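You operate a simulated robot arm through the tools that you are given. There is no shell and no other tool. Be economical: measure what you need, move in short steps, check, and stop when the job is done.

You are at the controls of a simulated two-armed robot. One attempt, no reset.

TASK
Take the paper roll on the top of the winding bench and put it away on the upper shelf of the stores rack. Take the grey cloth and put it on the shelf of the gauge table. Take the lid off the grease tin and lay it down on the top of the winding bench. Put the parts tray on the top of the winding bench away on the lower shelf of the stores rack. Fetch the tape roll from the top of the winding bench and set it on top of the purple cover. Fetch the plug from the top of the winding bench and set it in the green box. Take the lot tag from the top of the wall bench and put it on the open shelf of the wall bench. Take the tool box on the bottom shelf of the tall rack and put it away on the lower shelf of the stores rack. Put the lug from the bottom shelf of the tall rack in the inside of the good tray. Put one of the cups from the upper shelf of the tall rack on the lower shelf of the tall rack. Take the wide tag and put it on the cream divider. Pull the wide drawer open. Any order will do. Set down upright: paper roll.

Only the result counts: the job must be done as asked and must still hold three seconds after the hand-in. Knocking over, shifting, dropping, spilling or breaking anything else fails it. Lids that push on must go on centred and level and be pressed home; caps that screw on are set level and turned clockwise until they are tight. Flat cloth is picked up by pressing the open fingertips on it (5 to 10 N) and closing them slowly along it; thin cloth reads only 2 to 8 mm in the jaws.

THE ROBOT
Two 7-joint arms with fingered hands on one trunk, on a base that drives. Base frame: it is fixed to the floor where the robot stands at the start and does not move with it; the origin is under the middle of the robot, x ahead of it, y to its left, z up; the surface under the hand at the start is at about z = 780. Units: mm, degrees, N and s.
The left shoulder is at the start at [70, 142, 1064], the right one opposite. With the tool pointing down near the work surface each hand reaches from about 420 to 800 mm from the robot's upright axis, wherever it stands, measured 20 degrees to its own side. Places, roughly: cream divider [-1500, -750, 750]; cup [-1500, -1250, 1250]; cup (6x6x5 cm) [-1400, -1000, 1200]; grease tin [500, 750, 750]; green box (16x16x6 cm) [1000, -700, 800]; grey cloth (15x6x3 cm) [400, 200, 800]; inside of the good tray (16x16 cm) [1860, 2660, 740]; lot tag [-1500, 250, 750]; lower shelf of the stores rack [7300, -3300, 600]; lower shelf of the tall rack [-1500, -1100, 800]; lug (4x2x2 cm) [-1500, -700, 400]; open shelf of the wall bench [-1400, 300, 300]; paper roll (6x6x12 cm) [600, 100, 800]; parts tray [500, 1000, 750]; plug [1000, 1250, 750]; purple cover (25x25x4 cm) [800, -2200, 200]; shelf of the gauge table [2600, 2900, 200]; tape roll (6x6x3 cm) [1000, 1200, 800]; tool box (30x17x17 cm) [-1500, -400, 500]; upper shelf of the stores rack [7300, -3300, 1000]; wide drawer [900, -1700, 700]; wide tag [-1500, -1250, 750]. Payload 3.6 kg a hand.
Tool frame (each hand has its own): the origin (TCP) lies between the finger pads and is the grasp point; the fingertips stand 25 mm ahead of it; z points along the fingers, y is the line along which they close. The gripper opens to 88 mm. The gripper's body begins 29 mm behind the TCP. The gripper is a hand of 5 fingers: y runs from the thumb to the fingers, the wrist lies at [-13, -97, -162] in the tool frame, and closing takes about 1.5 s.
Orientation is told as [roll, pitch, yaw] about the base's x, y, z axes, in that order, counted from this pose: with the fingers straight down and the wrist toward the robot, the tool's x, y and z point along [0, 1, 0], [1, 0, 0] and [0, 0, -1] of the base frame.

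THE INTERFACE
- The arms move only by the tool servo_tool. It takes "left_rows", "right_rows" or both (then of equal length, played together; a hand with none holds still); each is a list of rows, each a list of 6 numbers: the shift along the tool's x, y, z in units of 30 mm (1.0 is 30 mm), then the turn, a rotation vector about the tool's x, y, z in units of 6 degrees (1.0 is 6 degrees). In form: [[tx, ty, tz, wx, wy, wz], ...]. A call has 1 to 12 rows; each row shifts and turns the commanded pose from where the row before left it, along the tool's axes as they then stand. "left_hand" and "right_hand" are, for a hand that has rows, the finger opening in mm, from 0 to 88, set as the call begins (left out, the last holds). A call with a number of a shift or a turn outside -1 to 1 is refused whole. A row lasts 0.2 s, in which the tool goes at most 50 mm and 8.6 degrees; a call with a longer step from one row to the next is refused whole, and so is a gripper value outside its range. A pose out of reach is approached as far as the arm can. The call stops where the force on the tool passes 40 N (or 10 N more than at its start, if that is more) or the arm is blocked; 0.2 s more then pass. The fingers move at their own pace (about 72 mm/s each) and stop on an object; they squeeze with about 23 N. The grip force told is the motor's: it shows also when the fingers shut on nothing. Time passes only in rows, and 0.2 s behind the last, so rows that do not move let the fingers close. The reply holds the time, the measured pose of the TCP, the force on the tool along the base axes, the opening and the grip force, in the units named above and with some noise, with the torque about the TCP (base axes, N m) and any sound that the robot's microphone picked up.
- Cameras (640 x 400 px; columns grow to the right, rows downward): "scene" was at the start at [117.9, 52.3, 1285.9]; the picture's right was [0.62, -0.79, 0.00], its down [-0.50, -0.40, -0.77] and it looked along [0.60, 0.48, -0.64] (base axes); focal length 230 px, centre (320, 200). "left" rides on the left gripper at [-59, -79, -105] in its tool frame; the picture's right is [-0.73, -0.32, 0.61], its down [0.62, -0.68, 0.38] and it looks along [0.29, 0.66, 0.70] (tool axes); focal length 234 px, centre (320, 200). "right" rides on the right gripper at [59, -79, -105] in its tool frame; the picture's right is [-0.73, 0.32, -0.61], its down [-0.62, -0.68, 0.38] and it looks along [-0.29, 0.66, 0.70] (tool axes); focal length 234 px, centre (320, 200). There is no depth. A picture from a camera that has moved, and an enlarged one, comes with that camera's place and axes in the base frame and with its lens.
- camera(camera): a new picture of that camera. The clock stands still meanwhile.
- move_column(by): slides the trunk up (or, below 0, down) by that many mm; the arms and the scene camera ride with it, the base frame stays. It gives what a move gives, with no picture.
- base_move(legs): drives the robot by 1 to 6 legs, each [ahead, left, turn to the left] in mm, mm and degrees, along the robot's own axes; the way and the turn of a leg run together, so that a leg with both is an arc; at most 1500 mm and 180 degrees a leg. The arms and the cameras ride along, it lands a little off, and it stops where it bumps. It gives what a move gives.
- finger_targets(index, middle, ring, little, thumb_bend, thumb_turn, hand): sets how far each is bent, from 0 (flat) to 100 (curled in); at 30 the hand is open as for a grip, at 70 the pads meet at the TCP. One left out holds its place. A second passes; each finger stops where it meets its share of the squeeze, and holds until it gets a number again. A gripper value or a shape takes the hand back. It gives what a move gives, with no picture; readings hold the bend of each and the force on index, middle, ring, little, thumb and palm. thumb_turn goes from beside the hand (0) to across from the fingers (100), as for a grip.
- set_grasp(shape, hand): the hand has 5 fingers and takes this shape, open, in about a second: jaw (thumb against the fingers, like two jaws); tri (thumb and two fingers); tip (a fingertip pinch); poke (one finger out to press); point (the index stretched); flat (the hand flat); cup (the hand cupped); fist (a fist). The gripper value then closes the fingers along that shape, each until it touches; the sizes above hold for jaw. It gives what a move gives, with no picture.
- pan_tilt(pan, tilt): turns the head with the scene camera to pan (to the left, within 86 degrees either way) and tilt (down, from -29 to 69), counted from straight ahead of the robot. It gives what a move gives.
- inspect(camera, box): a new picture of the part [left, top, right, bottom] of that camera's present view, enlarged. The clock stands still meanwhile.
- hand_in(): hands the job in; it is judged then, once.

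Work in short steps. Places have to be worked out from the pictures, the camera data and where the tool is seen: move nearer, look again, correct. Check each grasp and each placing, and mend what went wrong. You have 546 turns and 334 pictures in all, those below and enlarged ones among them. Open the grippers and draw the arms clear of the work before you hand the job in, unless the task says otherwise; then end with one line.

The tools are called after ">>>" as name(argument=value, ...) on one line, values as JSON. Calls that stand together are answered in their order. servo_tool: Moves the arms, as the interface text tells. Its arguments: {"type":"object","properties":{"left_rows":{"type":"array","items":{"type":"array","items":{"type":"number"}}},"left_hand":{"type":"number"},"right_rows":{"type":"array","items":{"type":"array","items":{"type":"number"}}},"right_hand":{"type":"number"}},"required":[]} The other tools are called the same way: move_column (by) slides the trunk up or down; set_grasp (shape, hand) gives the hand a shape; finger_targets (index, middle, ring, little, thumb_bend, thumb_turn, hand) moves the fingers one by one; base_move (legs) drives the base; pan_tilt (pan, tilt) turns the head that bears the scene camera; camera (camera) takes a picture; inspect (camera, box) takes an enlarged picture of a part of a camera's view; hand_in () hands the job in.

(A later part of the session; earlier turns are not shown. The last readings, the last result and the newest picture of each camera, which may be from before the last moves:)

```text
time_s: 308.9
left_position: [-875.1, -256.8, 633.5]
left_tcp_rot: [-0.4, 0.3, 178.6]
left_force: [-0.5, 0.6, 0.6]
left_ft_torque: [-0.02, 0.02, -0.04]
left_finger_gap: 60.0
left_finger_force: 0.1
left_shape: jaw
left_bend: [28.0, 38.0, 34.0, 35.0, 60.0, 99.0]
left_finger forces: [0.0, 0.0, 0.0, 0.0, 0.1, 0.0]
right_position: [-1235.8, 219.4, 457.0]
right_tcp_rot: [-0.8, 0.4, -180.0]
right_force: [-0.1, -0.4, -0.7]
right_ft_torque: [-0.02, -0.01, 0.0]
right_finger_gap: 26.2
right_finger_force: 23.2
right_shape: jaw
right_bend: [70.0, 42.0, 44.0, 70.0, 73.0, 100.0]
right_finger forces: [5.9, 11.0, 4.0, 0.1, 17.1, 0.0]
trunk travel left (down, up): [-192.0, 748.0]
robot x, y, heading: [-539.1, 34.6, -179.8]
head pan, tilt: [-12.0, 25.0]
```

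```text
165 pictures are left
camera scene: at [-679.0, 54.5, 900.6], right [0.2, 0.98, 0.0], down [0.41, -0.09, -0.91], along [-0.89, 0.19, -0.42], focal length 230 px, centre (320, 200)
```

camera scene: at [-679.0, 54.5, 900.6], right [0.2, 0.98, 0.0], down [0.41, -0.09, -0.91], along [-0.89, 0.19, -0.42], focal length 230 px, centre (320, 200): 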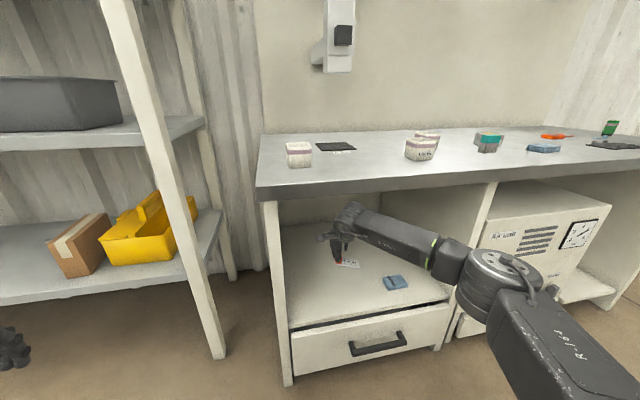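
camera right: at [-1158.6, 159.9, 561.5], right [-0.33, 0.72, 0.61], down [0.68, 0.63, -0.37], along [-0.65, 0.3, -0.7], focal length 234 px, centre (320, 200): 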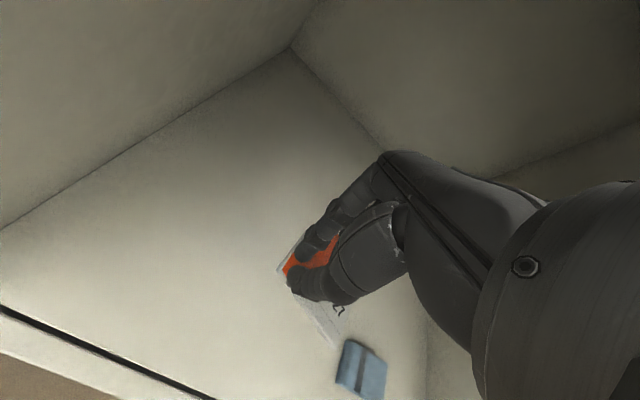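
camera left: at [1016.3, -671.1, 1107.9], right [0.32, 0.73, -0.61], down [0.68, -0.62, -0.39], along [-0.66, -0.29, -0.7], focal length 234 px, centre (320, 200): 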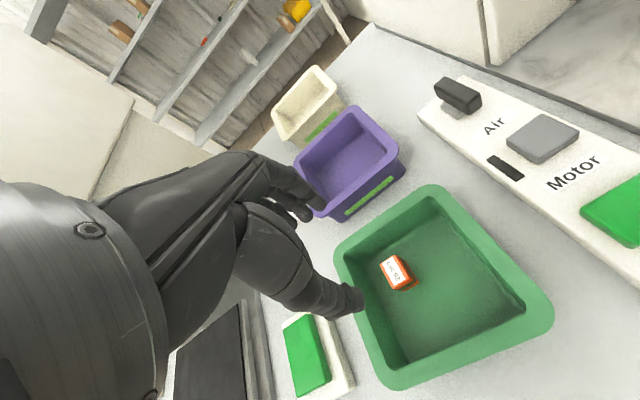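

>>> servo_tool(right_rows=[[0, 0, 0.8, 0, 0, 0], [0, 0, 0.8, 0, 0, 0], [0, 0, 0.4, 0, 0, 0], [0, 0, 0.3, 0, 0, 0]])

>>> inspect(camera="scene", box=[270, 190, 450, 310])

```text
time_s: 309.9
left_position: [-875.1, -257.4, 635.6]
left_tcp_rot: [-0.4, 0.0, 178.7]
left_force: [0.0, 0.2, 0.9]
left_ft_torque: [-0.05, 0.0, -0.04]
left_finger_gap: 59.6
left_finger_force: 0.1
left_shape: jaw
left_bend: [28.0, 38.0, 34.0, 35.0, 60.0, 99.0]
left_finger forces: [0.0, 0.0, 0.0, 0.0, 0.0, 0.0]
right_position: [-1235.2, 221.5, 387.9]
right_tcp_rot: [-0.8, 0.6, -180.1]
right_force: [-0.5, 0.3, 0.5]
right_ft_torque: [0.01, -0.01, 0.03]
right_finger_gap: 26.3
right_finger_force: 23.0
right_shape: jaw
right_bend: [70.0, 42.0, 44.0, 70.0, 73.0, 100.0]
right_finger forces: [5.5, 10.8, 3.8, 0.0, 17.1, 0.0]
trunk travel left (down, up): [-192.0, 748.0]
robot x, y, heading: [-541.4, 36.5, -180.1]
head pan, tilt: [-12.0, 25.0]
```

```text
3.33 times, centred on (360, 250) of scene
camera zoom: at [-678.9, 54.5, 900.7], right [0.2, 0.98, 0.0], down [0.41, -0.09, -0.91], along [-0.89, 0.19, -0.42], focal length 767 px, centre (187, 33)
```

zoom: 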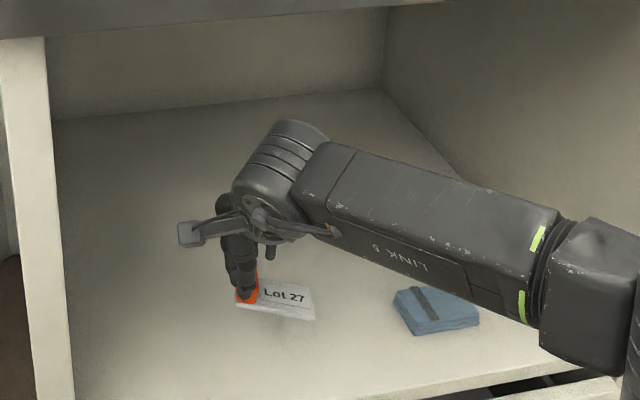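

>>> servo_tool(right_rows=[[0, 0, 0.25, 0, 0, 0], [0, 0, 0.25, 0, 0, 0], [0, 0, 0.25, 0, 0, 0], [0, 0, 0.2, 0, 0, 0]])

>>> inspect(camera="scene", box=[270, 190, 450, 310])

```text
time_s: 310.9
left_position: [-875.3, -257.1, 634.4]
left_tcp_rot: [-0.4, 0.1, 178.7]
left_force: [-0.4, -1.1, -1.0]
left_ft_torque: [-0.01, 0.01, 0.05]
left_finger_gap: 60.0
left_finger_force: 0.0
left_shape: jaw
left_bend: [28.0, 38.0, 34.0, 35.0, 60.0, 99.0]
left_finger forces: [0.0, 0.1, 0.1, 0.0, 0.1, 0.0]
right_position: [-1234.7, 221.8, 359.2]
right_tcp_rot: [-0.9, 0.5, -180.0]
right_force: [0.6, -0.5, -0.2]
right_ft_torque: [-0.01, 0.05, 0.0]
right_finger_gap: 26.1
right_finger_force: 22.5
right_shape: jaw
right_bend: [70.0, 42.0, 44.0, 70.0, 73.0, 100.0]
right_finger forces: [5.6, 10.9, 3.7, 0.1, 17.1, 0.0]
trunk travel left (down, up): [-192.0, 748.0]
robot x, y, heading: [-536.1, 36.6, -179.7]
head pan, tilt: [-12.0, 25.0]
```

```text
3.33 times, centred on (360, 250) of scene
camera zoom: at [-678.9, 54.5, 900.7], right [0.2, 0.98, 0.0], down [0.41, -0.09, -0.91], along [-0.89, 0.19, -0.42], focal length 767 px, centre (187, 33)
```

zoom: 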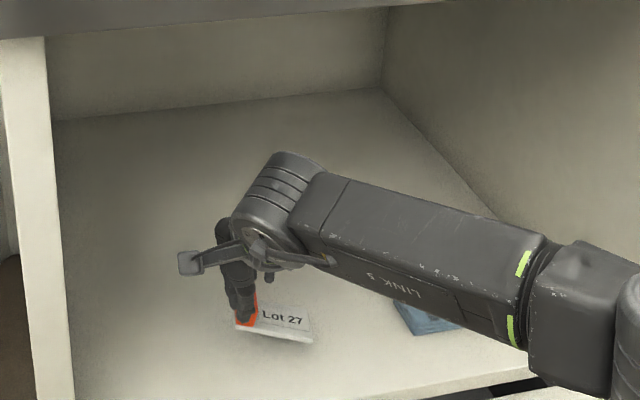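

>>> servo_tool(right_rows=[[0, 0, 0.2, 0, 0, 0], [0, 0, 0.2, 0, 0, 0], [0, 0, 0.2, 0, 0, 0]])

>>> servo_tool(right_rows=[[0, 0, 0.15, 0, 0, 0], [0, 0, 0.15, 0, 0, 0]])

>>> inspect(camera="scene", box=[270, 190, 450, 310])

```text
time_s: 311.7
left_position: [-875.2, -257.7, 634.3]
left_tcp_rot: [-0.4, 0.1, 178.7]
left_force: [0.8, -0.3, 0.1]
left_ft_torque: [0.0, -0.03, 0.01]
left_finger_gap: 59.7
left_finger_force: 0.2
left_shape: jaw
left_bend: [28.0, 38.0, 34.0, 35.0, 60.0, 99.0]
left_finger forces: [0.1, 0.0, 0.1, 0.0, 0.0, 0.0]
right_position: [-1235.5, 221.4, 342.8]
right_tcp_rot: [-0.8, 0.4, 180.0]
right_force: [1.0, -0.7, 1.1]
right_ft_torque: [0.13, 0.02, -0.05]
right_finger_gap: 26.2
right_finger_force: 22.6
right_shape: jaw
right_bend: [70.0, 42.0, 42.0, 70.0, 74.0, 100.0]
right_finger forces: [5.7, 11.1, 9.3, 0.0, 17.0, 0.0]
trunk travel left (down, up): [-192.0, 748.0]
robot x, y, heading: [-538.6, 33.0, -179.8]
head pan, tilt: [-12.0, 25.0]
```

```text
time_s: 312.3
left_position: [-872.6, -256.6, 635.7]
left_tcp_rot: [-0.4, 0.0, 178.7]
left_force: [-0.3, 0.3, 0.5]
left_ft_torque: [0.0, 0.02, 0.02]
left_finger_gap: 59.7
left_finger_force: 0.1
left_shape: jaw
left_bend: [28.0, 38.0, 34.0, 35.0, 60.0, 99.0]
left_finger forces: [0.0, 0.1, 0.1, 0.0, 0.1, 0.0]
right_position: [-1234.0, 221.7, 335.1]
right_tcp_rot: [-0.8, 0.2, -180.0]
right_force: [2.8, 0.8, 11.1]
right_ft_torque: [0.36, 0.19, -0.06]
right_finger_gap: 26.3
right_finger_force: 22.8
right_shape: jaw
right_bend: [70.0, 42.0, 40.0, 70.0, 74.0, 100.0]
right_finger forces: [6.0, 10.2, 17.0, 0.0, 18.3, 0.1]
trunk travel left (down, up): [-192.0, 748.0]
robot x, y, heading: [-536.2, 30.6, -179.6]
head pan, tilt: [-12.0, 25.0]
```

```text
3.33 times, centred on (360, 250) of scene
camera zoom: at [-677.2, 54.0, 901.2], right [0.2, 0.98, 0.0], down [0.41, -0.09, -0.91], along [-0.89, 0.19, -0.42], focal length 767 px, centre (187, 33)
```

zoom: 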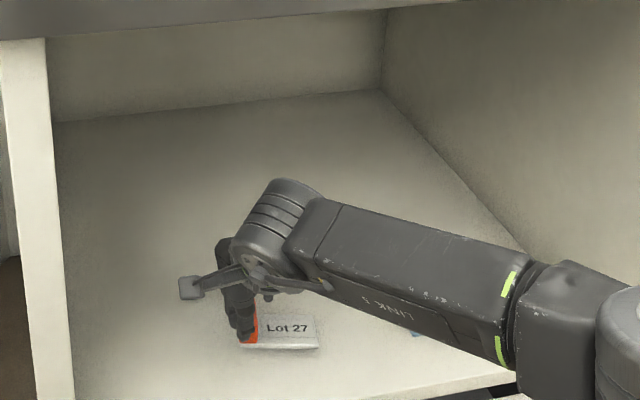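

Contact (tag on shelf). Release and rise.

>>> servo_tool(right_rows=[[0, 0, 0, 0, 0, 0], [0, 0, 0, 0, 0, 0], [0, 0, 0, 0, 0, 0], [0, 0, 0, 0, 0, 0], [0, 0, -0.5, 0, 0, 0], [0, 0, -0.9, 0, 0, 0], [0, 0, -0.9, 0, 0, 0], [0, 0, -0.9, 0, 0, 0]], right_hand=70)

>>> inspect(camera="right", box=[160, 150, 480, 400])

>>> inspect(camera="scene", box=[270, 190, 450, 310])

```text
time_s: 314.1
left_position: [-874.6, -257.6, 634.7]
left_tcp_rot: [-0.4, 0.1, 178.7]
left_force: [0.3, 0.7, -0.2]
left_ft_torque: [-0.01, 0.01, 0.0]
left_finger_gap: 60.0
left_finger_force: 0.0
left_shape: jaw
left_bend: [28.0, 38.0, 34.0, 35.0, 60.0, 99.0]
left_finger forces: [0.1, 0.1, 0.0, 0.0, 0.0, 0.1]
right_position: [-1235.2, 221.5, 428.0]
right_tcp_rot: [-0.9, 0.5, -180.0]
right_force: [-0.3, 1.6, -0.1]
right_ft_torque: [-0.01, -0.02, 0.0]
right_finger_gap: 70.0
right_finger_force: 0.0
right_shape: jaw
right_bend: [27.0, 34.0, 32.0, 33.0, 50.0, 99.0]
right_finger forces: [0.0, 0.0, 0.0, 0.1, 0.0, 0.0]
trunk travel left (down, up): [-192.0, 748.0]
robot x, y, heading: [-539.0, 36.1, -179.7]
head pan, tilt: [-12.0, 25.0]
```

```text
1.60 times, centred on (320, 275) of right
camera zoom: at [-1157.9, 160.4, 532.8], right [-0.33, 0.72, 0.62], down [0.68, 0.63, -0.37], along [-0.65, 0.3, -0.7], focal length 375 px, centre (320, 80)
```

zoom: 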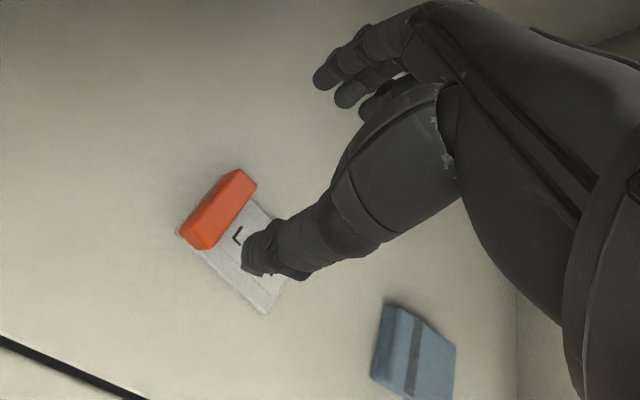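

```text
3.33 times, centred on (360, 250) of scene
camera zoom: at [-678.8, 54.4, 900.6], right [0.2, 0.98, 0.0], down [0.41, -0.09, -0.91], along [-0.89, 0.19, -0.42], focal length 767 px, centre (187, 33)
```

zoom: 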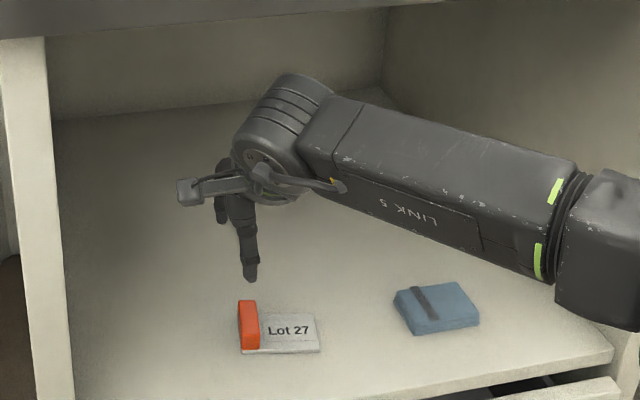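

Lot tag is on the open shelf. Back out, then set up the left hand for the lug on the rack's bottom shelf while retracting the right.

>>> base_move(legs=[[-400, 0, 0], [0, 560, 0]])

>>> servo_tool(left_rows=[[-0.31, 0.92, 0.39, 0, 0, 0], [-0.31, 0.92, 0.39, 0, 0, 0], [-0.31, 0.92, 0.39, 0, 0, 0], [-0.31, 0.92, 0.39, 0, 0, 0], [-0.31, 0.92, 0.39, 0, 0, 0], [-0.31, 0.92, 0.39, 0, 0, 0], [-0.31, 0.92, 0.39, 0, 0, 0], [-0.31, 0.92, 0.39, 0, 0, 0], [-0.31, 0.92, 0.39, 0, 0, 0], [-0.31, 0.92, 0.39, 0, 0, 0], [-0.31, 0.92, 0.39, 0, 0, 0]], right_rows=[[0, -0.7, -0.6, 0, 0, 0], [0, -0.7, -0.6, 0, 0, 0], [0, -0.7, -0.6, 0, 0, 0], [0, -0.7, -0.6, 0, 0, 0], [0, -0.7, -0.6, 0, 0, 0], [0, -0.7, -0.6, 0, 0, 0], [0, -0.7, -0.6, 0, 0, 0], [0, -0.7, -0.6, 0, 0, 0], [0, -0.7, -0.6, 0, 0, 0], [0, -0.7, -0.6, 0, 0, 0], [0, -0.7, -0.6, 0, 0, 0]], left_hand=60)

>>> pan_tilt(pan=10, tilt=22)

>>> camera(camera="scene")

>>> camera(camera="left")

```text
time_s: 319.4
left_position: [-472.3, -816.2, 634.7]
left_tcp_rot: [-0.4, 0.1, 178.9]
left_force: [-0.6, -0.7, -0.3]
left_ft_torque: [0.04, 0.01, 0.0]
left_finger_gap: 59.7
left_finger_force: 0.1
left_shape: jaw
left_bend: [28.0, 38.0, 34.0, 35.0, 60.0, 99.0]
left_finger forces: [0.0, 0.0, 0.0, 0.0, 0.0, 0.0]
right_position: [-834.7, -340.2, 428.7]
right_tcp_rot: [-0.8, 0.4, -179.8]
right_force: [-0.1, 0.3, 0.3]
right_ft_torque: [0.0, 0.02, -0.01]
right_finger_gap: 69.7
right_finger_force: 0.1
right_shape: jaw
right_bend: [27.0, 34.0, 32.0, 33.0, 50.0, 99.0]
right_finger forces: [0.1, 0.0, 0.0, 0.0, 0.0, 0.0]
trunk travel left (down, up): [-192.0, 748.0]
robot x, y, heading: [-138.3, -521.5, -179.3]
head pan, tilt: [-12.0, 25.0]
```

```text
time_s: 321.8
left_position: [-773.9, -707.5, 506.2]
left_tcp_rot: [-0.3, 0.2, 179.0]
left_force: [-0.4, -0.4, -0.8]
left_ft_torque: [-0.02, -0.01, 0.0]
left_finger_gap: 59.6
left_finger_force: 0.0
left_shape: jaw
left_bend: [28.0, 38.0, 34.0, 35.0, 59.0, 99.0]
left_finger forces: [0.0, 0.0, 0.0, 0.1, 0.0, 0.1]
right_position: [-603.4, -341.8, 628.2]
right_tcp_rot: [-0.8, 0.5, -179.8]
right_force: [0.5, 0.4, -0.4]
right_ft_torque: [0.0, 0.03, -0.05]
right_finger_gap: 69.9
right_finger_force: 0.0
right_shape: jaw
right_bend: [27.0, 34.0, 32.0, 33.0, 50.0, 99.0]
right_finger forces: [0.0, 0.1, 0.1, 0.0, 0.0, 0.0]
trunk travel left (down, up): [-192.0, 748.0]
robot x, y, heading: [-136.4, -518.4, -179.7]
head pan, tilt: [-12.0, 25.0]
```

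```text
time_s: 322.7
left_position: [-773.4, -708.6, 507.1]
left_tcp_rot: [-0.4, 0.1, 178.9]
left_force: [-0.4, -0.1, 0.1]
left_ft_torque: [-0.04, -0.01, 0.0]
left_finger_gap: 59.7
left_finger_force: 0.0
left_shape: jaw
left_bend: [28.0, 38.0, 34.0, 35.0, 59.0, 99.0]
left_finger forces: [0.0, 0.0, 0.1, 0.1, 0.0, 0.0]
right_position: [-604.0, -341.7, 628.2]
right_tcp_rot: [-0.7, 0.5, -179.8]
right_force: [0.5, 0.5, -0.3]
right_ft_torque: [0.0, 0.01, -0.01]
right_finger_gap: 69.8
right_finger_force: 0.1
right_shape: jaw
right_bend: [27.0, 34.0, 32.0, 33.0, 50.0, 99.0]
right_finger forces: [0.2, 0.0, 0.0, 0.0, 0.1, 0.1]
trunk travel left (down, up): [-192.0, 748.0]
robot x, y, heading: [-139.7, -521.8, -179.9]
head pan, tilt: [10.0, 22.0]
```

```text
159 pictures are left
camera scene: at [-278.4, -538.2, 905.5], right [-0.18, 0.98, 0.0], down [0.37, 0.07, -0.93], along [-0.91, -0.17, -0.37], focal length 230 px, centre (320, 200)
```

scene: 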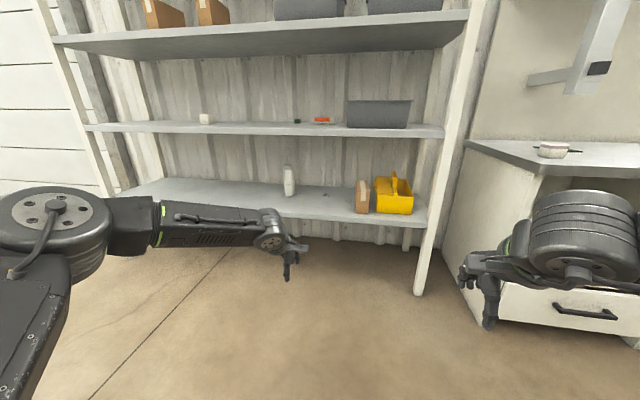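

```text
158 pictures are left
camera left: at [-693.8, -651.5, 612.4], right [0.34, 0.72, -0.6], down [0.67, -0.63, -0.39], along [-0.66, -0.27, -0.7], focal length 234 px, centre (320, 200)
```

left: 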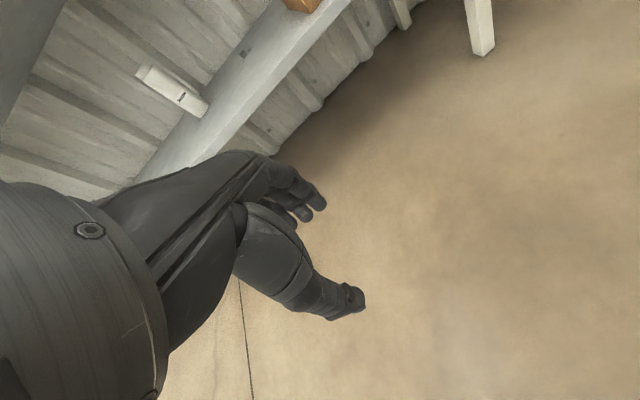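

Bottom shelf ≈ z 440. Drive in partway and look.

>>> base_move(legs=[[580, 27, 0]])

>>> camera(camera="left")

>>> camera(camera="scene")

```text
time_s: 326.0
left_position: [-1355.0, -740.6, 506.2]
left_tcp_rot: [-0.4, 0.3, 179.1]
left_force: [-0.6, 0.3, -0.9]
left_ft_torque: [-0.01, 0.0, 0.0]
left_finger_gap: 59.9
left_finger_force: 0.1
left_shape: jaw
left_bend: [28.0, 38.0, 34.0, 35.0, 59.0, 99.0]
left_finger forces: [0.0, 0.0, 0.0, 0.0, 0.1, 0.0]
right_position: [-1186.4, -374.5, 629.5]
right_tcp_rot: [-0.8, 0.6, -179.8]
right_force: [-0.1, 0.4, -0.5]
right_ft_torque: [-0.02, -0.01, -0.01]
right_finger_gap: 69.6
right_finger_force: 0.0
right_shape: jaw
right_bend: [27.0, 34.0, 32.0, 33.0, 50.0, 99.0]
right_finger forces: [0.1, 0.0, 0.0, 0.0, 0.0, 0.0]
trunk travel left (down, up): [-192.0, 748.0]
robot x, y, heading: [-719.3, -551.7, -179.8]
head pan, tilt: [10.0, 22.0]
```

```text
157 pictures are left
camera left: at [-1275.7, -684.3, 612.3], right [0.34, 0.72, -0.6], down [0.67, -0.63, -0.39], along [-0.66, -0.27, -0.7], focal length 234 px, centre (320, 200)
```

left: 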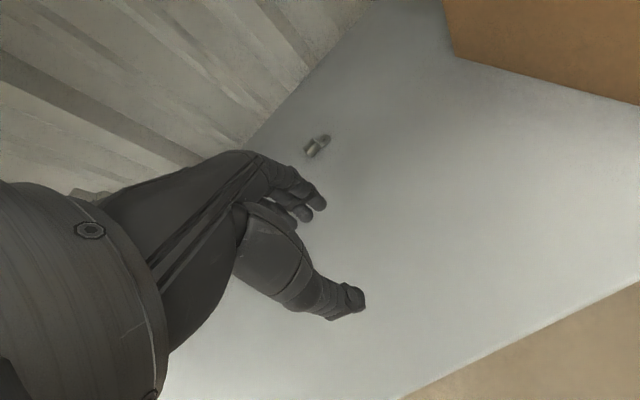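

```text
156 pictures are left
camera scene: at [-860.5, -570.1, 905.5], right [-0.18, 0.98, 0.0], down [0.37, 0.07, -0.93], along [-0.91, -0.17, -0.37], focal length 230 px, centre (320, 200)
```

scene: 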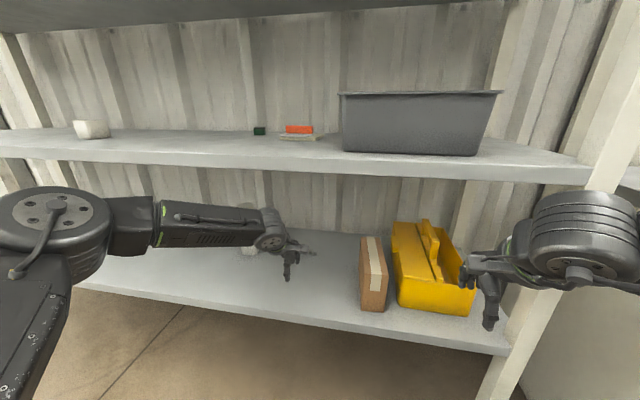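

>>> inspect(camera="left", box=[280, 115, 360, 175])

>>> servo_tool(left_rows=[[0.1, 0.93, 0, 0, 0, 0], [0.1, 0.93, 0, 0, 0, 0], [0.1, 0.93, 0, 0, 0, 0]], right_rows=[[0, -0.6, 0, 0, 0, 0], [0, -0.6, 0, 0, 0, 0], [0, -0.6, 0, 0, 0, 0]])

>>> camera(camera="left")

```text
6.67 times, centred on (320, 145) of left
camera zoom: at [-1275.7, -684.3, 612.3], right [0.34, 0.72, -0.6], down [0.67, -0.63, -0.39], along [-0.66, -0.27, -0.7], focal length 1561 px, centre (320, 567)
```

zoom: 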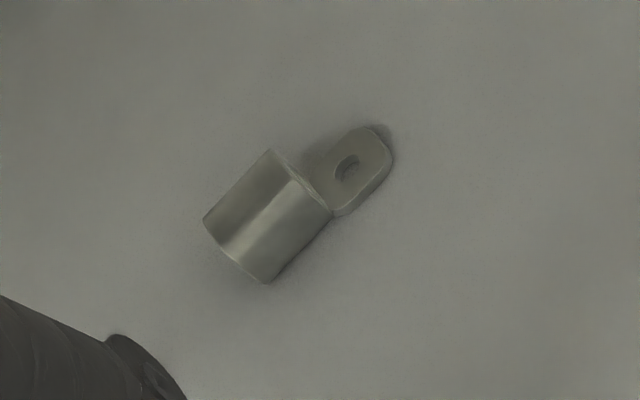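

```text
time_s: 326.8
left_position: [-1392.4, -773.0, 520.8]
left_tcp_rot: [-0.3, 0.1, 179.0]
left_force: [0.1, 0.2, 0.6]
left_ft_torque: [-0.02, 0.02, -0.01]
left_finger_gap: 59.6
left_finger_force: 0.1
left_shape: jaw
left_bend: [28.0, 38.0, 34.0, 35.0, 59.0, 99.0]
left_finger forces: [0.0, 0.1, 0.0, 0.1, 0.0, 0.0]
left hand out of reach, approached as far as the arm can: row 1, 2, 3
right_position: [-1133.0, -373.5, 629.0]
right_tcp_rot: [-0.8, 0.5, -179.7]
right_force: [0.7, 0.4, -0.9]
right_ft_torque: [-0.01, -0.03, 0.0]
right_finger_gap: 69.7
right_finger_force: 0.0
right_shape: jaw
right_bend: [27.0, 34.0, 32.0, 33.0, 50.0, 99.0]
right_finger forces: [0.0, 0.0, 0.1, 0.1, 0.1, 0.1]
trunk travel left (down, up): [-192.0, 748.0]
robot x, y, heading: [-715.1, -550.7, -179.6]
head pan, tilt: [10.0, 22.0]
```

```text
154 pictures are left
camera left: at [-1313.1, -717.4, 625.9], right [0.34, 0.72, -0.6], down [0.67, -0.63, -0.39], along [-0.66, -0.27, -0.7], focal length 234 px, centre (320, 200)
```

left: 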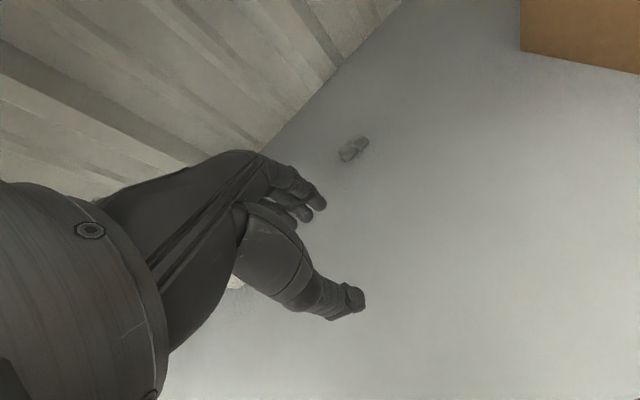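

Lug barrel ≈[-1502,-728], axis along y. Use the base to position.

>>> base_move(legs=[[108, -45, 0]])

>>> camera(camera="left")

>>> camera(camera="scene")

```text
time_s: 328.0
left_position: [-1501.4, -729.1, 520.1]
left_tcp_rot: [-0.4, 0.2, 179.1]
left_force: [0.2, 0.3, 0.4]
left_ft_torque: [-0.01, 0.03, 0.0]
left_finger_gap: 60.3
left_finger_force: 0.1
left_shape: jaw
left_bend: [28.0, 38.0, 34.0, 35.0, 59.0, 99.0]
left_finger forces: [0.1, 0.0, 0.1, 0.1, 0.0, 0.1]
right_position: [-1241.8, -329.7, 628.4]
right_tcp_rot: [-0.7, 0.5, -179.7]
right_force: [0.2, -0.1, -0.3]
right_ft_torque: [0.0, 0.0, 0.01]
right_finger_gap: 70.1
right_finger_force: 0.0
right_shape: jaw
right_bend: [27.0, 34.0, 32.0, 33.0, 50.0, 99.0]
right_finger forces: [0.1, 0.1, 0.1, 0.0, 0.1, 0.0]
trunk travel left (down, up): [-192.0, 748.0]
robot x, y, heading: [-826.4, -509.3, -179.4]
head pan, tilt: [10.0, 22.0]
```

```text
153 pictures are left
camera left: at [-1422.1, -673.1, 625.6], right [0.34, 0.72, -0.6], down [0.67, -0.63, -0.39], along [-0.66, -0.27, -0.7], focal length 234 px, centre (320, 200)
```

left: 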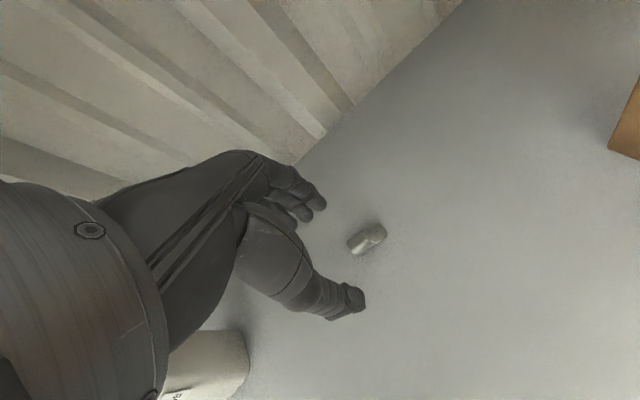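

```text
152 pictures are left
camera scene: at [-969.4, -526.1, 905.4], right [-0.18, 0.98, 0.0], down [0.37, 0.07, -0.93], along [-0.91, -0.17, -0.38], focal length 230 px, centre (320, 200)
```

scene: 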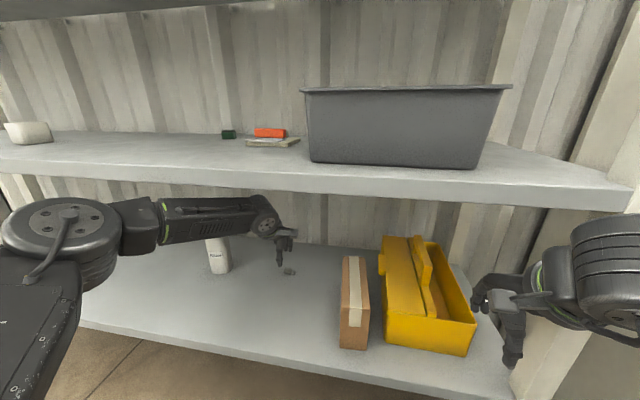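

>>> inspect(camera="left", box=[310, 200, 420, 280])

>>> inspect(camera="scene", box=[260, 220, 340, 290])

```text
5.00 times, centred on (365, 240) of left
camera zoom: at [-1422.1, -673.1, 625.6], right [0.34, 0.72, -0.6], down [0.67, -0.63, -0.39], along [-0.66, -0.27, -0.7], focal length 1171 px, centre (95, 0)
```

zoom: 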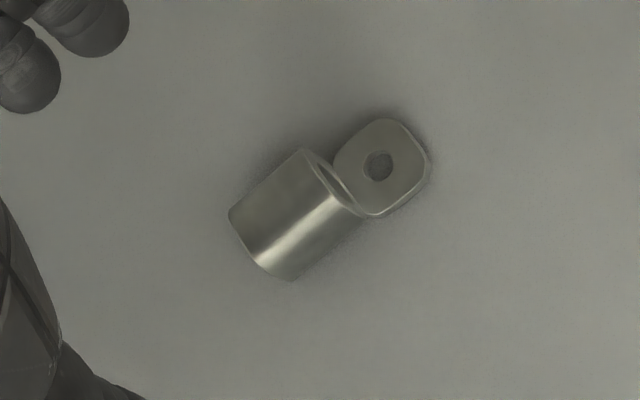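

```text
5.71 times, centred on (300, 255) of scene
camera zoom: at [-969.4, -526.1, 905.4], right [-0.18, 0.98, 0.0], down [0.37, 0.07, -0.93], along [-0.91, -0.17, -0.38], focal length 1315 px, centre (434, -114)
```

zoom: 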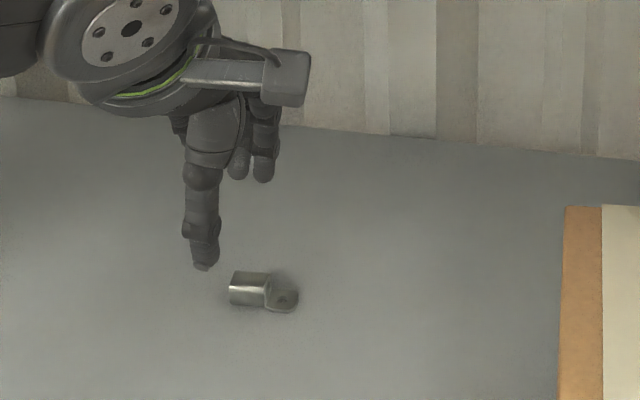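

Refined: lug ≈[-1538,-736], shelf ≈405. Nudge the base and descend.

>>> base_move(legs=[[37, 7, 0]])

>>> servo_tool(left_rows=[[0, 0, 0.8, 0, 0, 0], [0, 0, 0.7, 0, 0, 0]])

>>> inspect(camera="left", box=[240, 150, 480, 330])

>>> inspect(camera="scene", box=[240, 210, 340, 300])

```text
time_s: 328.9
left_position: [-1538.6, -737.0, 519.2]
left_tcp_rot: [-0.5, 0.2, 179.0]
left_force: [0.0, 0.0, -0.9]
left_ft_torque: [-0.02, -0.03, -0.02]
left_finger_gap: 60.0
left_finger_force: 0.1
left_shape: jaw
left_bend: [28.0, 38.0, 34.0, 35.0, 59.0, 99.0]
left_finger forces: [0.0, 0.0, 0.0, 0.0, 0.0, 0.0]
right_position: [-1280.6, -337.7, 628.6]
right_tcp_rot: [-0.8, 0.5, -179.8]
right_force: [-0.4, 0.1, 0.2]
right_ft_torque: [-0.03, 0.04, -0.02]
right_finger_gap: 70.0
right_finger_force: 0.0
right_shape: jaw
right_bend: [27.0, 34.0, 32.0, 33.0, 50.0, 99.0]
right_finger forces: [0.0, 0.0, 0.0, 0.1, 0.0, 0.0]
trunk travel left (down, up): [-192.0, 748.0]
robot x, y, heading: [-865.9, -517.1, -179.7]
head pan, tilt: [10.0, 22.0]
```

```text
time_s: 329.5
left_position: [-1527.8, -741.9, 478.3]
left_tcp_rot: [-0.4, 0.0, 179.1]
left_force: [0.4, 0.4, 0.2]
left_ft_torque: [0.02, 0.05, 0.01]
left_finger_gap: 59.9
left_finger_force: 0.1
left_shape: jaw
left_bend: [28.0, 38.0, 34.0, 35.0, 59.0, 99.0]
left_finger forces: [0.1, 0.0, 0.0, 0.0, 0.1, 0.0]
left hand out of reach, approached as far as the arm can: row 1, 2
right_position: [-1279.2, -337.3, 629.3]
right_tcp_rot: [-0.8, 0.6, -179.6]
right_force: [-0.2, -0.4, 0.0]
right_ft_torque: [-0.02, -0.02, 0.0]
right_finger_gap: 69.7
right_finger_force: 0.0
right_shape: jaw
right_bend: [27.0, 34.0, 32.0, 33.0, 50.0, 99.0]
right_finger forces: [0.0, 0.0, 0.1, 0.0, 0.1, 0.1]
trunk travel left (down, up): [-192.0, 748.0]
robot x, y, heading: [-865.8, -519.5, -179.4]
head pan, tilt: [10.0, 22.0]
```

```text
2.22 times, centred on (360, 240) of left
camera zoom: at [-1447.6, -685.8, 584.8], right [0.34, 0.72, -0.6], down [0.67, -0.63, -0.39], along [-0.66, -0.27, -0.7], focal length 520 px, centre (231, 111)
```

zoom: 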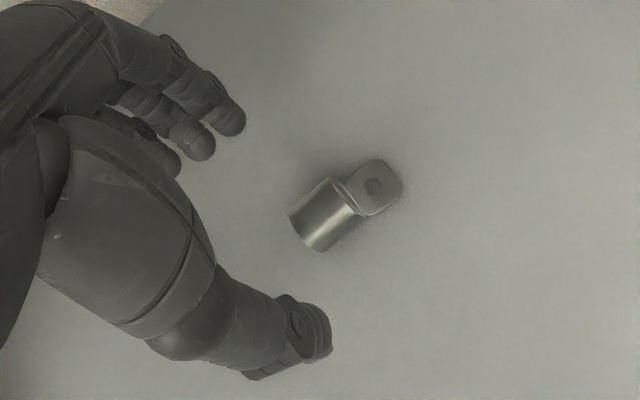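

```text
4.44 times, centred on (290, 255) of scene
camera zoom: at [-1006.2, -533.6, 905.5], right [-0.18, 0.98, 0.0], down [0.37, 0.07, -0.93], along [-0.91, -0.17, -0.37], focal length 1023 px, centre (453, -44)
```

zoom: 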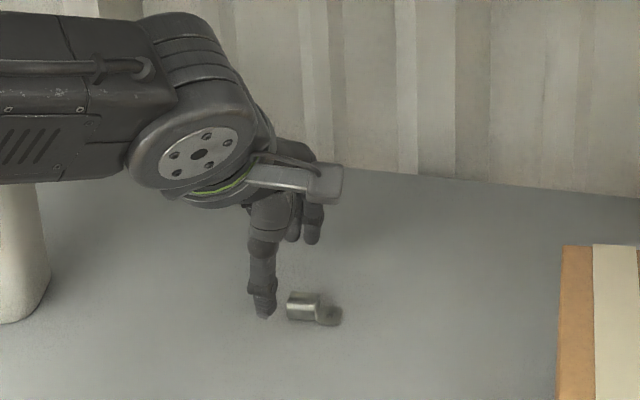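

Lug confirmed at [-1536,-736]. Raise right hand, then lower with the column.

>>> servo_tool(right_rows=[[0, 0, -0.9, 0, 0, 0], [0, 0, -0.9, 0, 0, 0]])

>>> base_move(legs=[[9, -6, 0]])

>>> move_column(by=-42)

>>> inspect(camera="left", box=[240, 150, 480, 330])

```text
time_s: 330.1
left_position: [-1526.7, -742.2, 478.7]
left_tcp_rot: [-0.3, 0.0, 178.9]
left_force: [0.7, 0.3, 0.5]
left_ft_torque: [0.02, -0.01, -0.01]
left_finger_gap: 59.9
left_finger_force: 0.2
left_shape: jaw
left_bend: [28.0, 38.0, 34.0, 35.0, 59.0, 99.0]
left_finger forces: [0.0, 0.0, 0.0, 0.0, 0.0, 0.0]
right_position: [-1278.1, -338.5, 682.6]
right_tcp_rot: [-0.9, 0.5, -179.6]
right_force: [-0.6, 0.0, 0.0]
right_ft_torque: [-0.02, 0.01, -0.01]
right_finger_gap: 69.7
right_finger_force: 0.1
right_shape: jaw
right_bend: [27.0, 34.0, 32.0, 33.0, 50.0, 99.0]
right_finger forces: [0.1, 0.1, 0.1, 0.0, 0.0, 0.0]
trunk travel left (down, up): [-192.0, 748.0]
robot x, y, heading: [-863.5, -513.8, -179.5]
head pan, tilt: [10.0, 22.0]
```

```text
time_s: 330.8
left_position: [-1536.2, -735.0, 477.3]
left_tcp_rot: [-0.5, 0.1, 179.0]
left_force: [-0.3, 0.0, 0.3]
left_ft_torque: [-0.02, 0.0, -0.02]
left_finger_gap: 60.0
left_finger_force: 0.0
left_shape: jaw
left_bend: [28.0, 38.0, 34.0, 35.0, 59.0, 99.0]
left_finger forces: [0.0, 0.0, 0.1, 0.0, 0.0, 0.0]
right_position: [-1288.5, -333.5, 683.9]
right_tcp_rot: [-0.8, 0.6, -179.7]
right_force: [0.3, 0.4, 0.6]
right_ft_torque: [0.01, 0.04, 0.01]
right_finger_gap: 70.0
right_finger_force: 0.0
right_shape: jaw
right_bend: [27.0, 34.0, 32.0, 33.0, 50.0, 99.0]
right_finger forces: [0.1, 0.1, 0.0, 0.1, 0.0, 0.0]
trunk travel left (down, up): [-192.0, 748.0]
robot x, y, heading: [-872.6, -507.3, -179.3]
head pan, tilt: [10.0, 22.0]
```

```text
time_s: 331.7
left_position: [-1536.1, -734.9, 445.5]
left_tcp_rot: [-0.4, -0.7, 179.0]
left_force: [-5.5, -0.7, 40.4]
left_ft_torque: [-0.02, -1.06, 0.03]
left_finger_gap: 57.9
left_finger_force: 0.0
left_shape: jaw
left_bend: [28.0, 37.0, 34.0, 35.0, 63.0, 100.0]
left_finger forces: [0.4, 5.4, 0.0, 0.0, 33.9, 0.1]
right_position: [-1284.8, -332.1, 643.7]
right_tcp_rot: [-0.8, 0.2, -179.7]
right_force: [0.3, 0.2, -0.3]
right_ft_torque: [0.01, 0.01, 0.0]
right_finger_gap: 69.7
right_finger_force: 0.1
right_shape: jaw
right_bend: [27.0, 34.0, 32.0, 33.0, 50.0, 99.0]
right_finger forces: [0.0, 0.0, 0.1, 0.0, 0.0, 0.0]
trunk travel left (down, up): [-150.0, 790.0]
robot x, y, heading: [-877.2, -510.6, -179.4]
head pan, tilt: [10.0, 22.0]
```

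```text
2.22 times, centred on (360, 240) of left
camera zoom: at [-1455.1, -678.8, 550.0], right [0.33, 0.73, -0.61], down [0.67, -0.63, -0.4], along [-0.67, -0.27, -0.69], focal length 520 px, centre (231, 111)
```

zoom: 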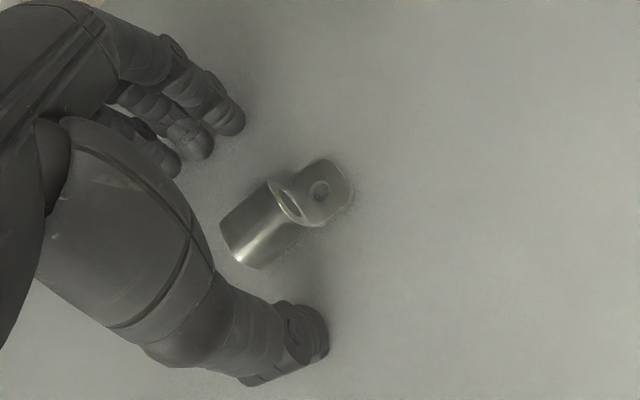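

Fingertips touch the shelf (z≈420). Raise ~9 mm and close.

>>> move_column(by=11)

>>> servo_tool(left_rows=[[0, 0, 0, 0, 0, 0], [0, 0, 0, 0, 0, 0], [0, 0, 0, 0, 0, 0], [0, 0, 0, 0, 0, 0], [0, 0, 0, 0, 0, 0], [0, 0, 0, 0, 0, 0], [0, 0, 0, 0, 0, 0]], left_hand=0)

>>> inspect(camera="left", box=[240, 150, 480, 330])

```text
time_s: 332.3
left_position: [-1535.0, -735.0, 445.9]
left_tcp_rot: [-0.3, 0.4, 178.9]
left_force: [-0.1, 0.3, 2.7]
left_ft_torque: [0.0, 0.07, -0.01]
left_finger_gap: 60.1
left_finger_force: 0.1
left_shape: jaw
left_bend: [28.0, 36.0, 34.0, 35.0, 60.0, 100.0]
left_finger forces: [0.1, 2.6, 0.1, 0.0, 0.0, 0.1]
right_position: [-1288.2, -333.3, 651.3]
right_tcp_rot: [-0.8, 0.5, -179.7]
right_force: [-0.3, -0.2, 0.1]
right_ft_torque: [-0.06, 0.0, -0.01]
right_finger_gap: 69.8
right_finger_force: 0.0
right_shape: jaw
right_bend: [27.0, 34.0, 32.0, 33.0, 50.0, 99.0]
right_finger forces: [0.1, 0.0, 0.0, 0.0, 0.1, 0.1]
trunk travel left (down, up): [-161.0, 779.0]
robot x, y, heading: [-876.7, -508.3, -179.6]
head pan, tilt: [10.0, 22.0]
```

```text
time_s: 333.9
left_position: [-1537.3, -735.6, 447.4]
left_tcp_rot: [-0.5, 0.0, 179.0]
left_force: [-0.2, 0.1, 0.3]
left_ft_torque: [-0.03, 0.01, 0.0]
left_finger_gap: 0.0
left_finger_force: 23.6
left_shape: jaw
left_bend: [70.0, 51.0, 70.0, 70.0, 72.0, 100.0]
left_finger forces: [0.0, 0.0, 0.0, 0.0, 0.0, 0.1]
right_position: [-1287.4, -332.8, 652.1]
right_tcp_rot: [-0.7, 0.5, -179.7]
right_force: [-0.6, -0.1, -0.4]
right_ft_torque: [-0.03, 0.01, 0.01]
right_finger_gap: 69.8
right_finger_force: 0.0
right_shape: jaw
right_bend: [27.0, 34.0, 32.0, 33.0, 50.0, 99.0]
right_finger forces: [0.0, 0.1, 0.0, 0.0, 0.0, 0.1]
trunk travel left (down, up): [-161.0, 779.0]
robot x, y, heading: [-874.2, -512.3, -179.3]
head pan, tilt: [10.0, 22.0]
```

```text
2.22 times, centred on (360, 240) of left
camera zoom: at [-1456.7, -679.8, 553.9], right [0.34, 0.72, -0.6], down [0.67, -0.63, -0.39], along [-0.66, -0.27, -0.7], focal length 520 px, centre (231, 111)
```

zoom: 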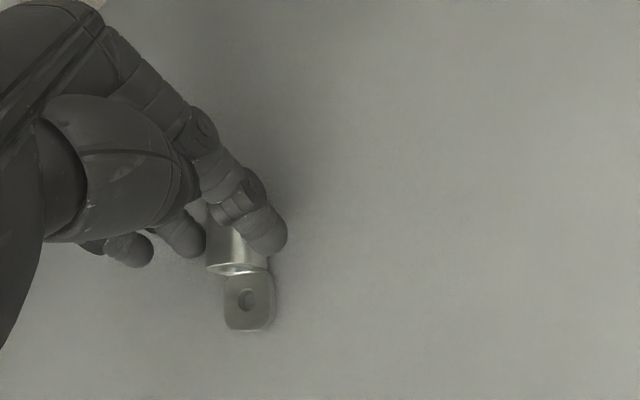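

Missed: the lug turned. Open and look again.

>>> servo_tool(left_rows=[[0, 0, 0, 0, 0, 0], [0, 0, 0, 0, 0, 0], [0, 0, 0, 0, 0, 0], [0, 0, 0, 0, 0, 0], [0, 0, -0.8, 0, 0, 0]], left_hand=60)

>>> inspect(camera="left", box=[240, 150, 480, 330])

>>> inspect(camera="scene", box=[240, 210, 340, 300])

```text
time_s: 335.1
left_position: [-1536.8, -736.4, 472.6]
left_tcp_rot: [-0.3, 0.0, 178.9]
left_force: [-0.2, 0.0, 0.4]
left_ft_torque: [-0.01, 0.02, 0.01]
left_finger_gap: 59.9
left_finger_force: 0.0
left_shape: jaw
left_bend: [28.0, 38.0, 34.0, 35.0, 59.0, 100.0]
left_finger forces: [0.0, 0.1, 0.0, 0.1, 0.0, 0.0]
right_position: [-1287.8, -332.9, 652.0]
right_tcp_rot: [-0.8, 0.5, -179.7]
right_force: [-0.7, -0.2, -0.3]
right_ft_torque: [-0.01, -0.03, 0.0]
right_finger_gap: 69.8
right_finger_force: 0.1
right_shape: jaw
right_bend: [27.0, 34.0, 32.0, 33.0, 50.0, 99.0]
right_finger forces: [0.0, 0.1, 0.1, 0.0, 0.0, 0.0]
trunk travel left (down, up): [-161.0, 779.0]
robot x, y, heading: [-874.5, -512.0, -179.6]
head pan, tilt: [10.0, 22.0]
```

```text
2.22 times, centred on (360, 240) of left
camera zoom: at [-1456.6, -680.1, 577.7], right [0.34, 0.72, -0.6], down [0.67, -0.63, -0.39], along [-0.66, -0.27, -0.7], focal length 520 px, centre (231, 111)
```

zoom: 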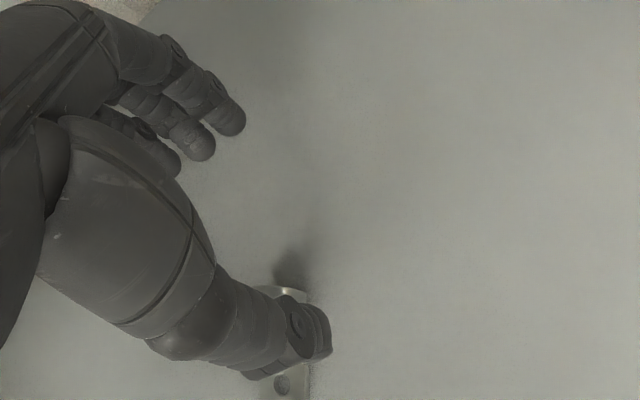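

```text
4.44 times, centred on (290, 255) of scene
camera zoom: at [-1015.1, -527.6, 874.5], right [-0.18, 0.98, 0.0], down [0.37, 0.07, -0.93], along [-0.91, -0.17, -0.37], focal length 1023 px, centre (453, -44)
```

zoom: 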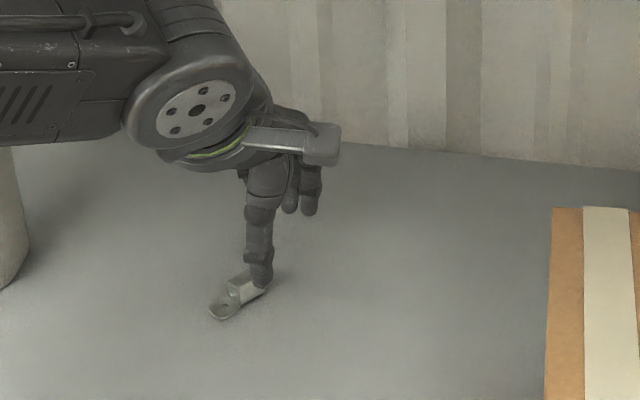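

>>> base_move(legs=[[-60, 0, 0]])

>>> inspect(camera="left", box=[240, 130, 480, 330])

>>> inspect(camera="scene", box=[240, 210, 340, 300])

```text
time_s: 336.1
left_position: [-1476.9, -734.9, 471.6]
left_tcp_rot: [-0.4, 0.0, 178.9]
left_force: [-0.1, -0.1, 0.4]
left_ft_torque: [0.03, 0.02, -0.03]
left_finger_gap: 60.0
left_finger_force: 0.1
left_shape: jaw
left_bend: [28.0, 38.0, 34.0, 35.0, 59.0, 100.0]
left_finger forces: [0.0, 0.0, 0.0, 0.0, 0.1, 0.0]
right_position: [-1226.8, -332.1, 651.3]
right_tcp_rot: [-0.8, 0.5, -179.8]
right_force: [-0.2, 0.2, -0.3]
right_ft_torque: [0.02, -0.01, 0.01]
right_finger_gap: 70.1
right_finger_force: 0.0
right_shape: jaw
right_bend: [27.0, 34.0, 32.0, 33.0, 50.0, 99.0]
right_finger forces: [0.0, 0.0, 0.0, 0.0, 0.1, 0.1]
trunk travel left (down, up): [-161.0, 779.0]
robot x, y, heading: [-814.5, -509.5, -179.6]
head pan, tilt: [10.0, 22.0]
```

```text
2.00 times, centred on (360, 230) of left
camera zoom: at [-1396.3, -679.6, 578.0], right [0.34, 0.72, -0.6], down [0.67, -0.63, -0.39], along [-0.66, -0.27, -0.7], focal length 468 px, centre (240, 140)
```

zoom: 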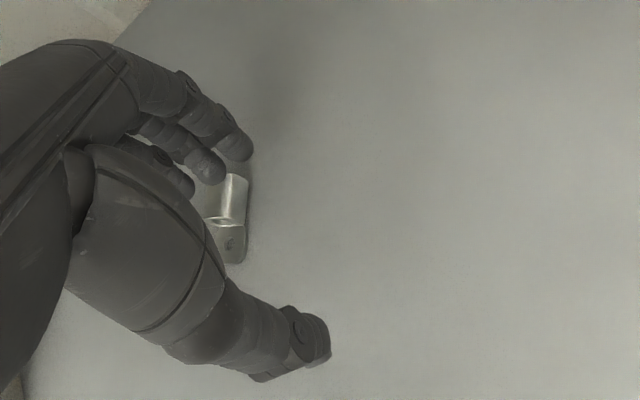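

```text
4.44 times, centred on (290, 255) of scene
camera zoom: at [-954.6, -527.0, 874.6], right [-0.18, 0.98, 0.0], down [0.37, 0.07, -0.93], along [-0.91, -0.17, -0.37], focal length 1023 px, centre (453, -44)
```

zoom: 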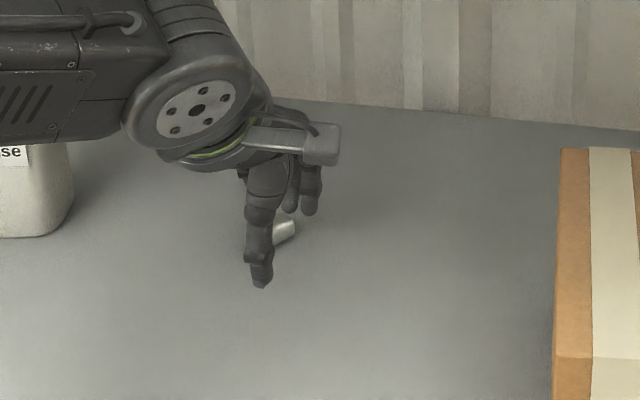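

Lug now lies at ≈[-1514,-751], axis ≈ −40°. Raise, rotate the left hand +50° and use the tri shape.

>>> servo_tool(left_rows=[[0, 0, -0.9, 0, 0, -0.93], [0, 0, 0, 0, 0, -0.93], [0, 0, 0, 0, 0, -0.93], [0, 0, 0, 0, 0, -0.93], [0, 0, 0, 0, 0, -0.93], [0, 0, 0, 0, 0, -0.93], [0, 0, 0, 0, 0, -0.93], [0, 0, 0, 0, 0, -0.93], [0, 0, 0, 0, 0, -0.93]])

>>> set_grasp(hand="left", shape="tri")

>>> camera(camera="left")

```text
time_s: 338.1
left_position: [-1438.1, -761.8, 505.9]
left_tcp_rot: [-0.4, 0.3, -130.7]
left_force: [-0.7, -0.2, 0.4]
left_ft_torque: [-0.03, 0.02, 0.0]
left_finger_gap: 60.2
left_finger_force: 0.0
left_shape: jaw
left_bend: [28.0, 38.0, 34.0, 35.0, 59.0, 100.0]
left_finger forces: [0.0, 0.1, 0.0, 0.0, 0.0, 0.0]
left hand out of reach, approached as far as the arm can: row 4, 5, 6, 7, 8, 9
right_position: [-1227.8, -332.5, 651.7]
right_tcp_rot: [-0.7, 0.5, -179.8]
right_force: [0.8, -0.5, 1.0]
right_ft_torque: [0.01, 0.0, 0.04]
right_finger_gap: 70.2
right_finger_force: 0.1
right_shape: jaw
right_bend: [27.0, 34.0, 32.0, 33.0, 50.0, 99.0]
right_finger forces: [0.0, 0.0, 0.1, 0.1, 0.1, 0.0]
trunk travel left (down, up): [-161.0, 779.0]
robot x, y, heading: [-812.6, -510.8, -179.3]
head pan, tilt: [10.0, 22.0]
```

```text
time_s: 338.9
left_position: [-1439.4, -761.4, 508.3]
left_tcp_rot: [-0.3, 0.4, -130.8]
left_force: [-0.2, 0.4, -0.1]
left_ft_torque: [0.01, -0.03, 0.0]
left_finger_gap: 87.8
left_finger_force: 0.1
left_shape: tri
left_bend: [30.0, 30.0, 99.0, 99.0, 30.0, 98.0]
left_finger forces: [0.0, 0.1, 0.0, 0.0, 0.0, 0.1]
right_position: [-1227.6, -333.1, 652.2]
right_tcp_rot: [-0.8, 0.6, -179.6]
right_force: [0.8, 0.0, 0.3]
right_ft_torque: [0.02, -0.01, -0.01]
right_finger_gap: 69.9
right_finger_force: 0.0
right_shape: jaw
right_bend: [27.0, 34.0, 32.0, 33.0, 50.0, 99.0]
right_finger forces: [0.0, 0.1, 0.0, 0.0, 0.0, 0.0]
trunk travel left (down, up): [-161.0, 779.0]
robot x, y, heading: [-816.0, -508.6, -179.4]
head pan, tilt: [10.0, 22.0]
```

```text
141 pictures are left
camera left: at [-1432.1, -664.9, 613.4], right [-0.34, 0.72, -0.6], down [0.92, 0.11, -0.38], along [-0.21, -0.68, -0.7], focal length 234 px, centre (320, 200)
```

left: 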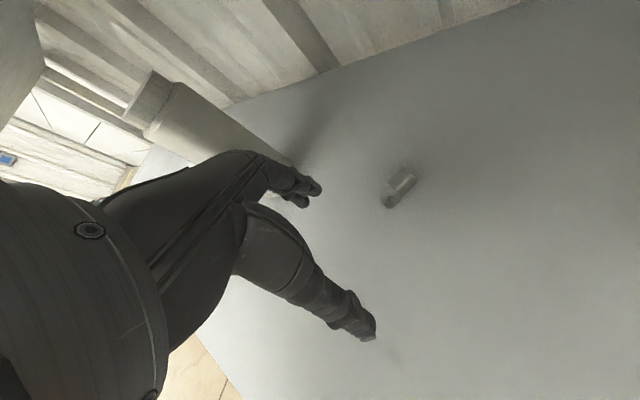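

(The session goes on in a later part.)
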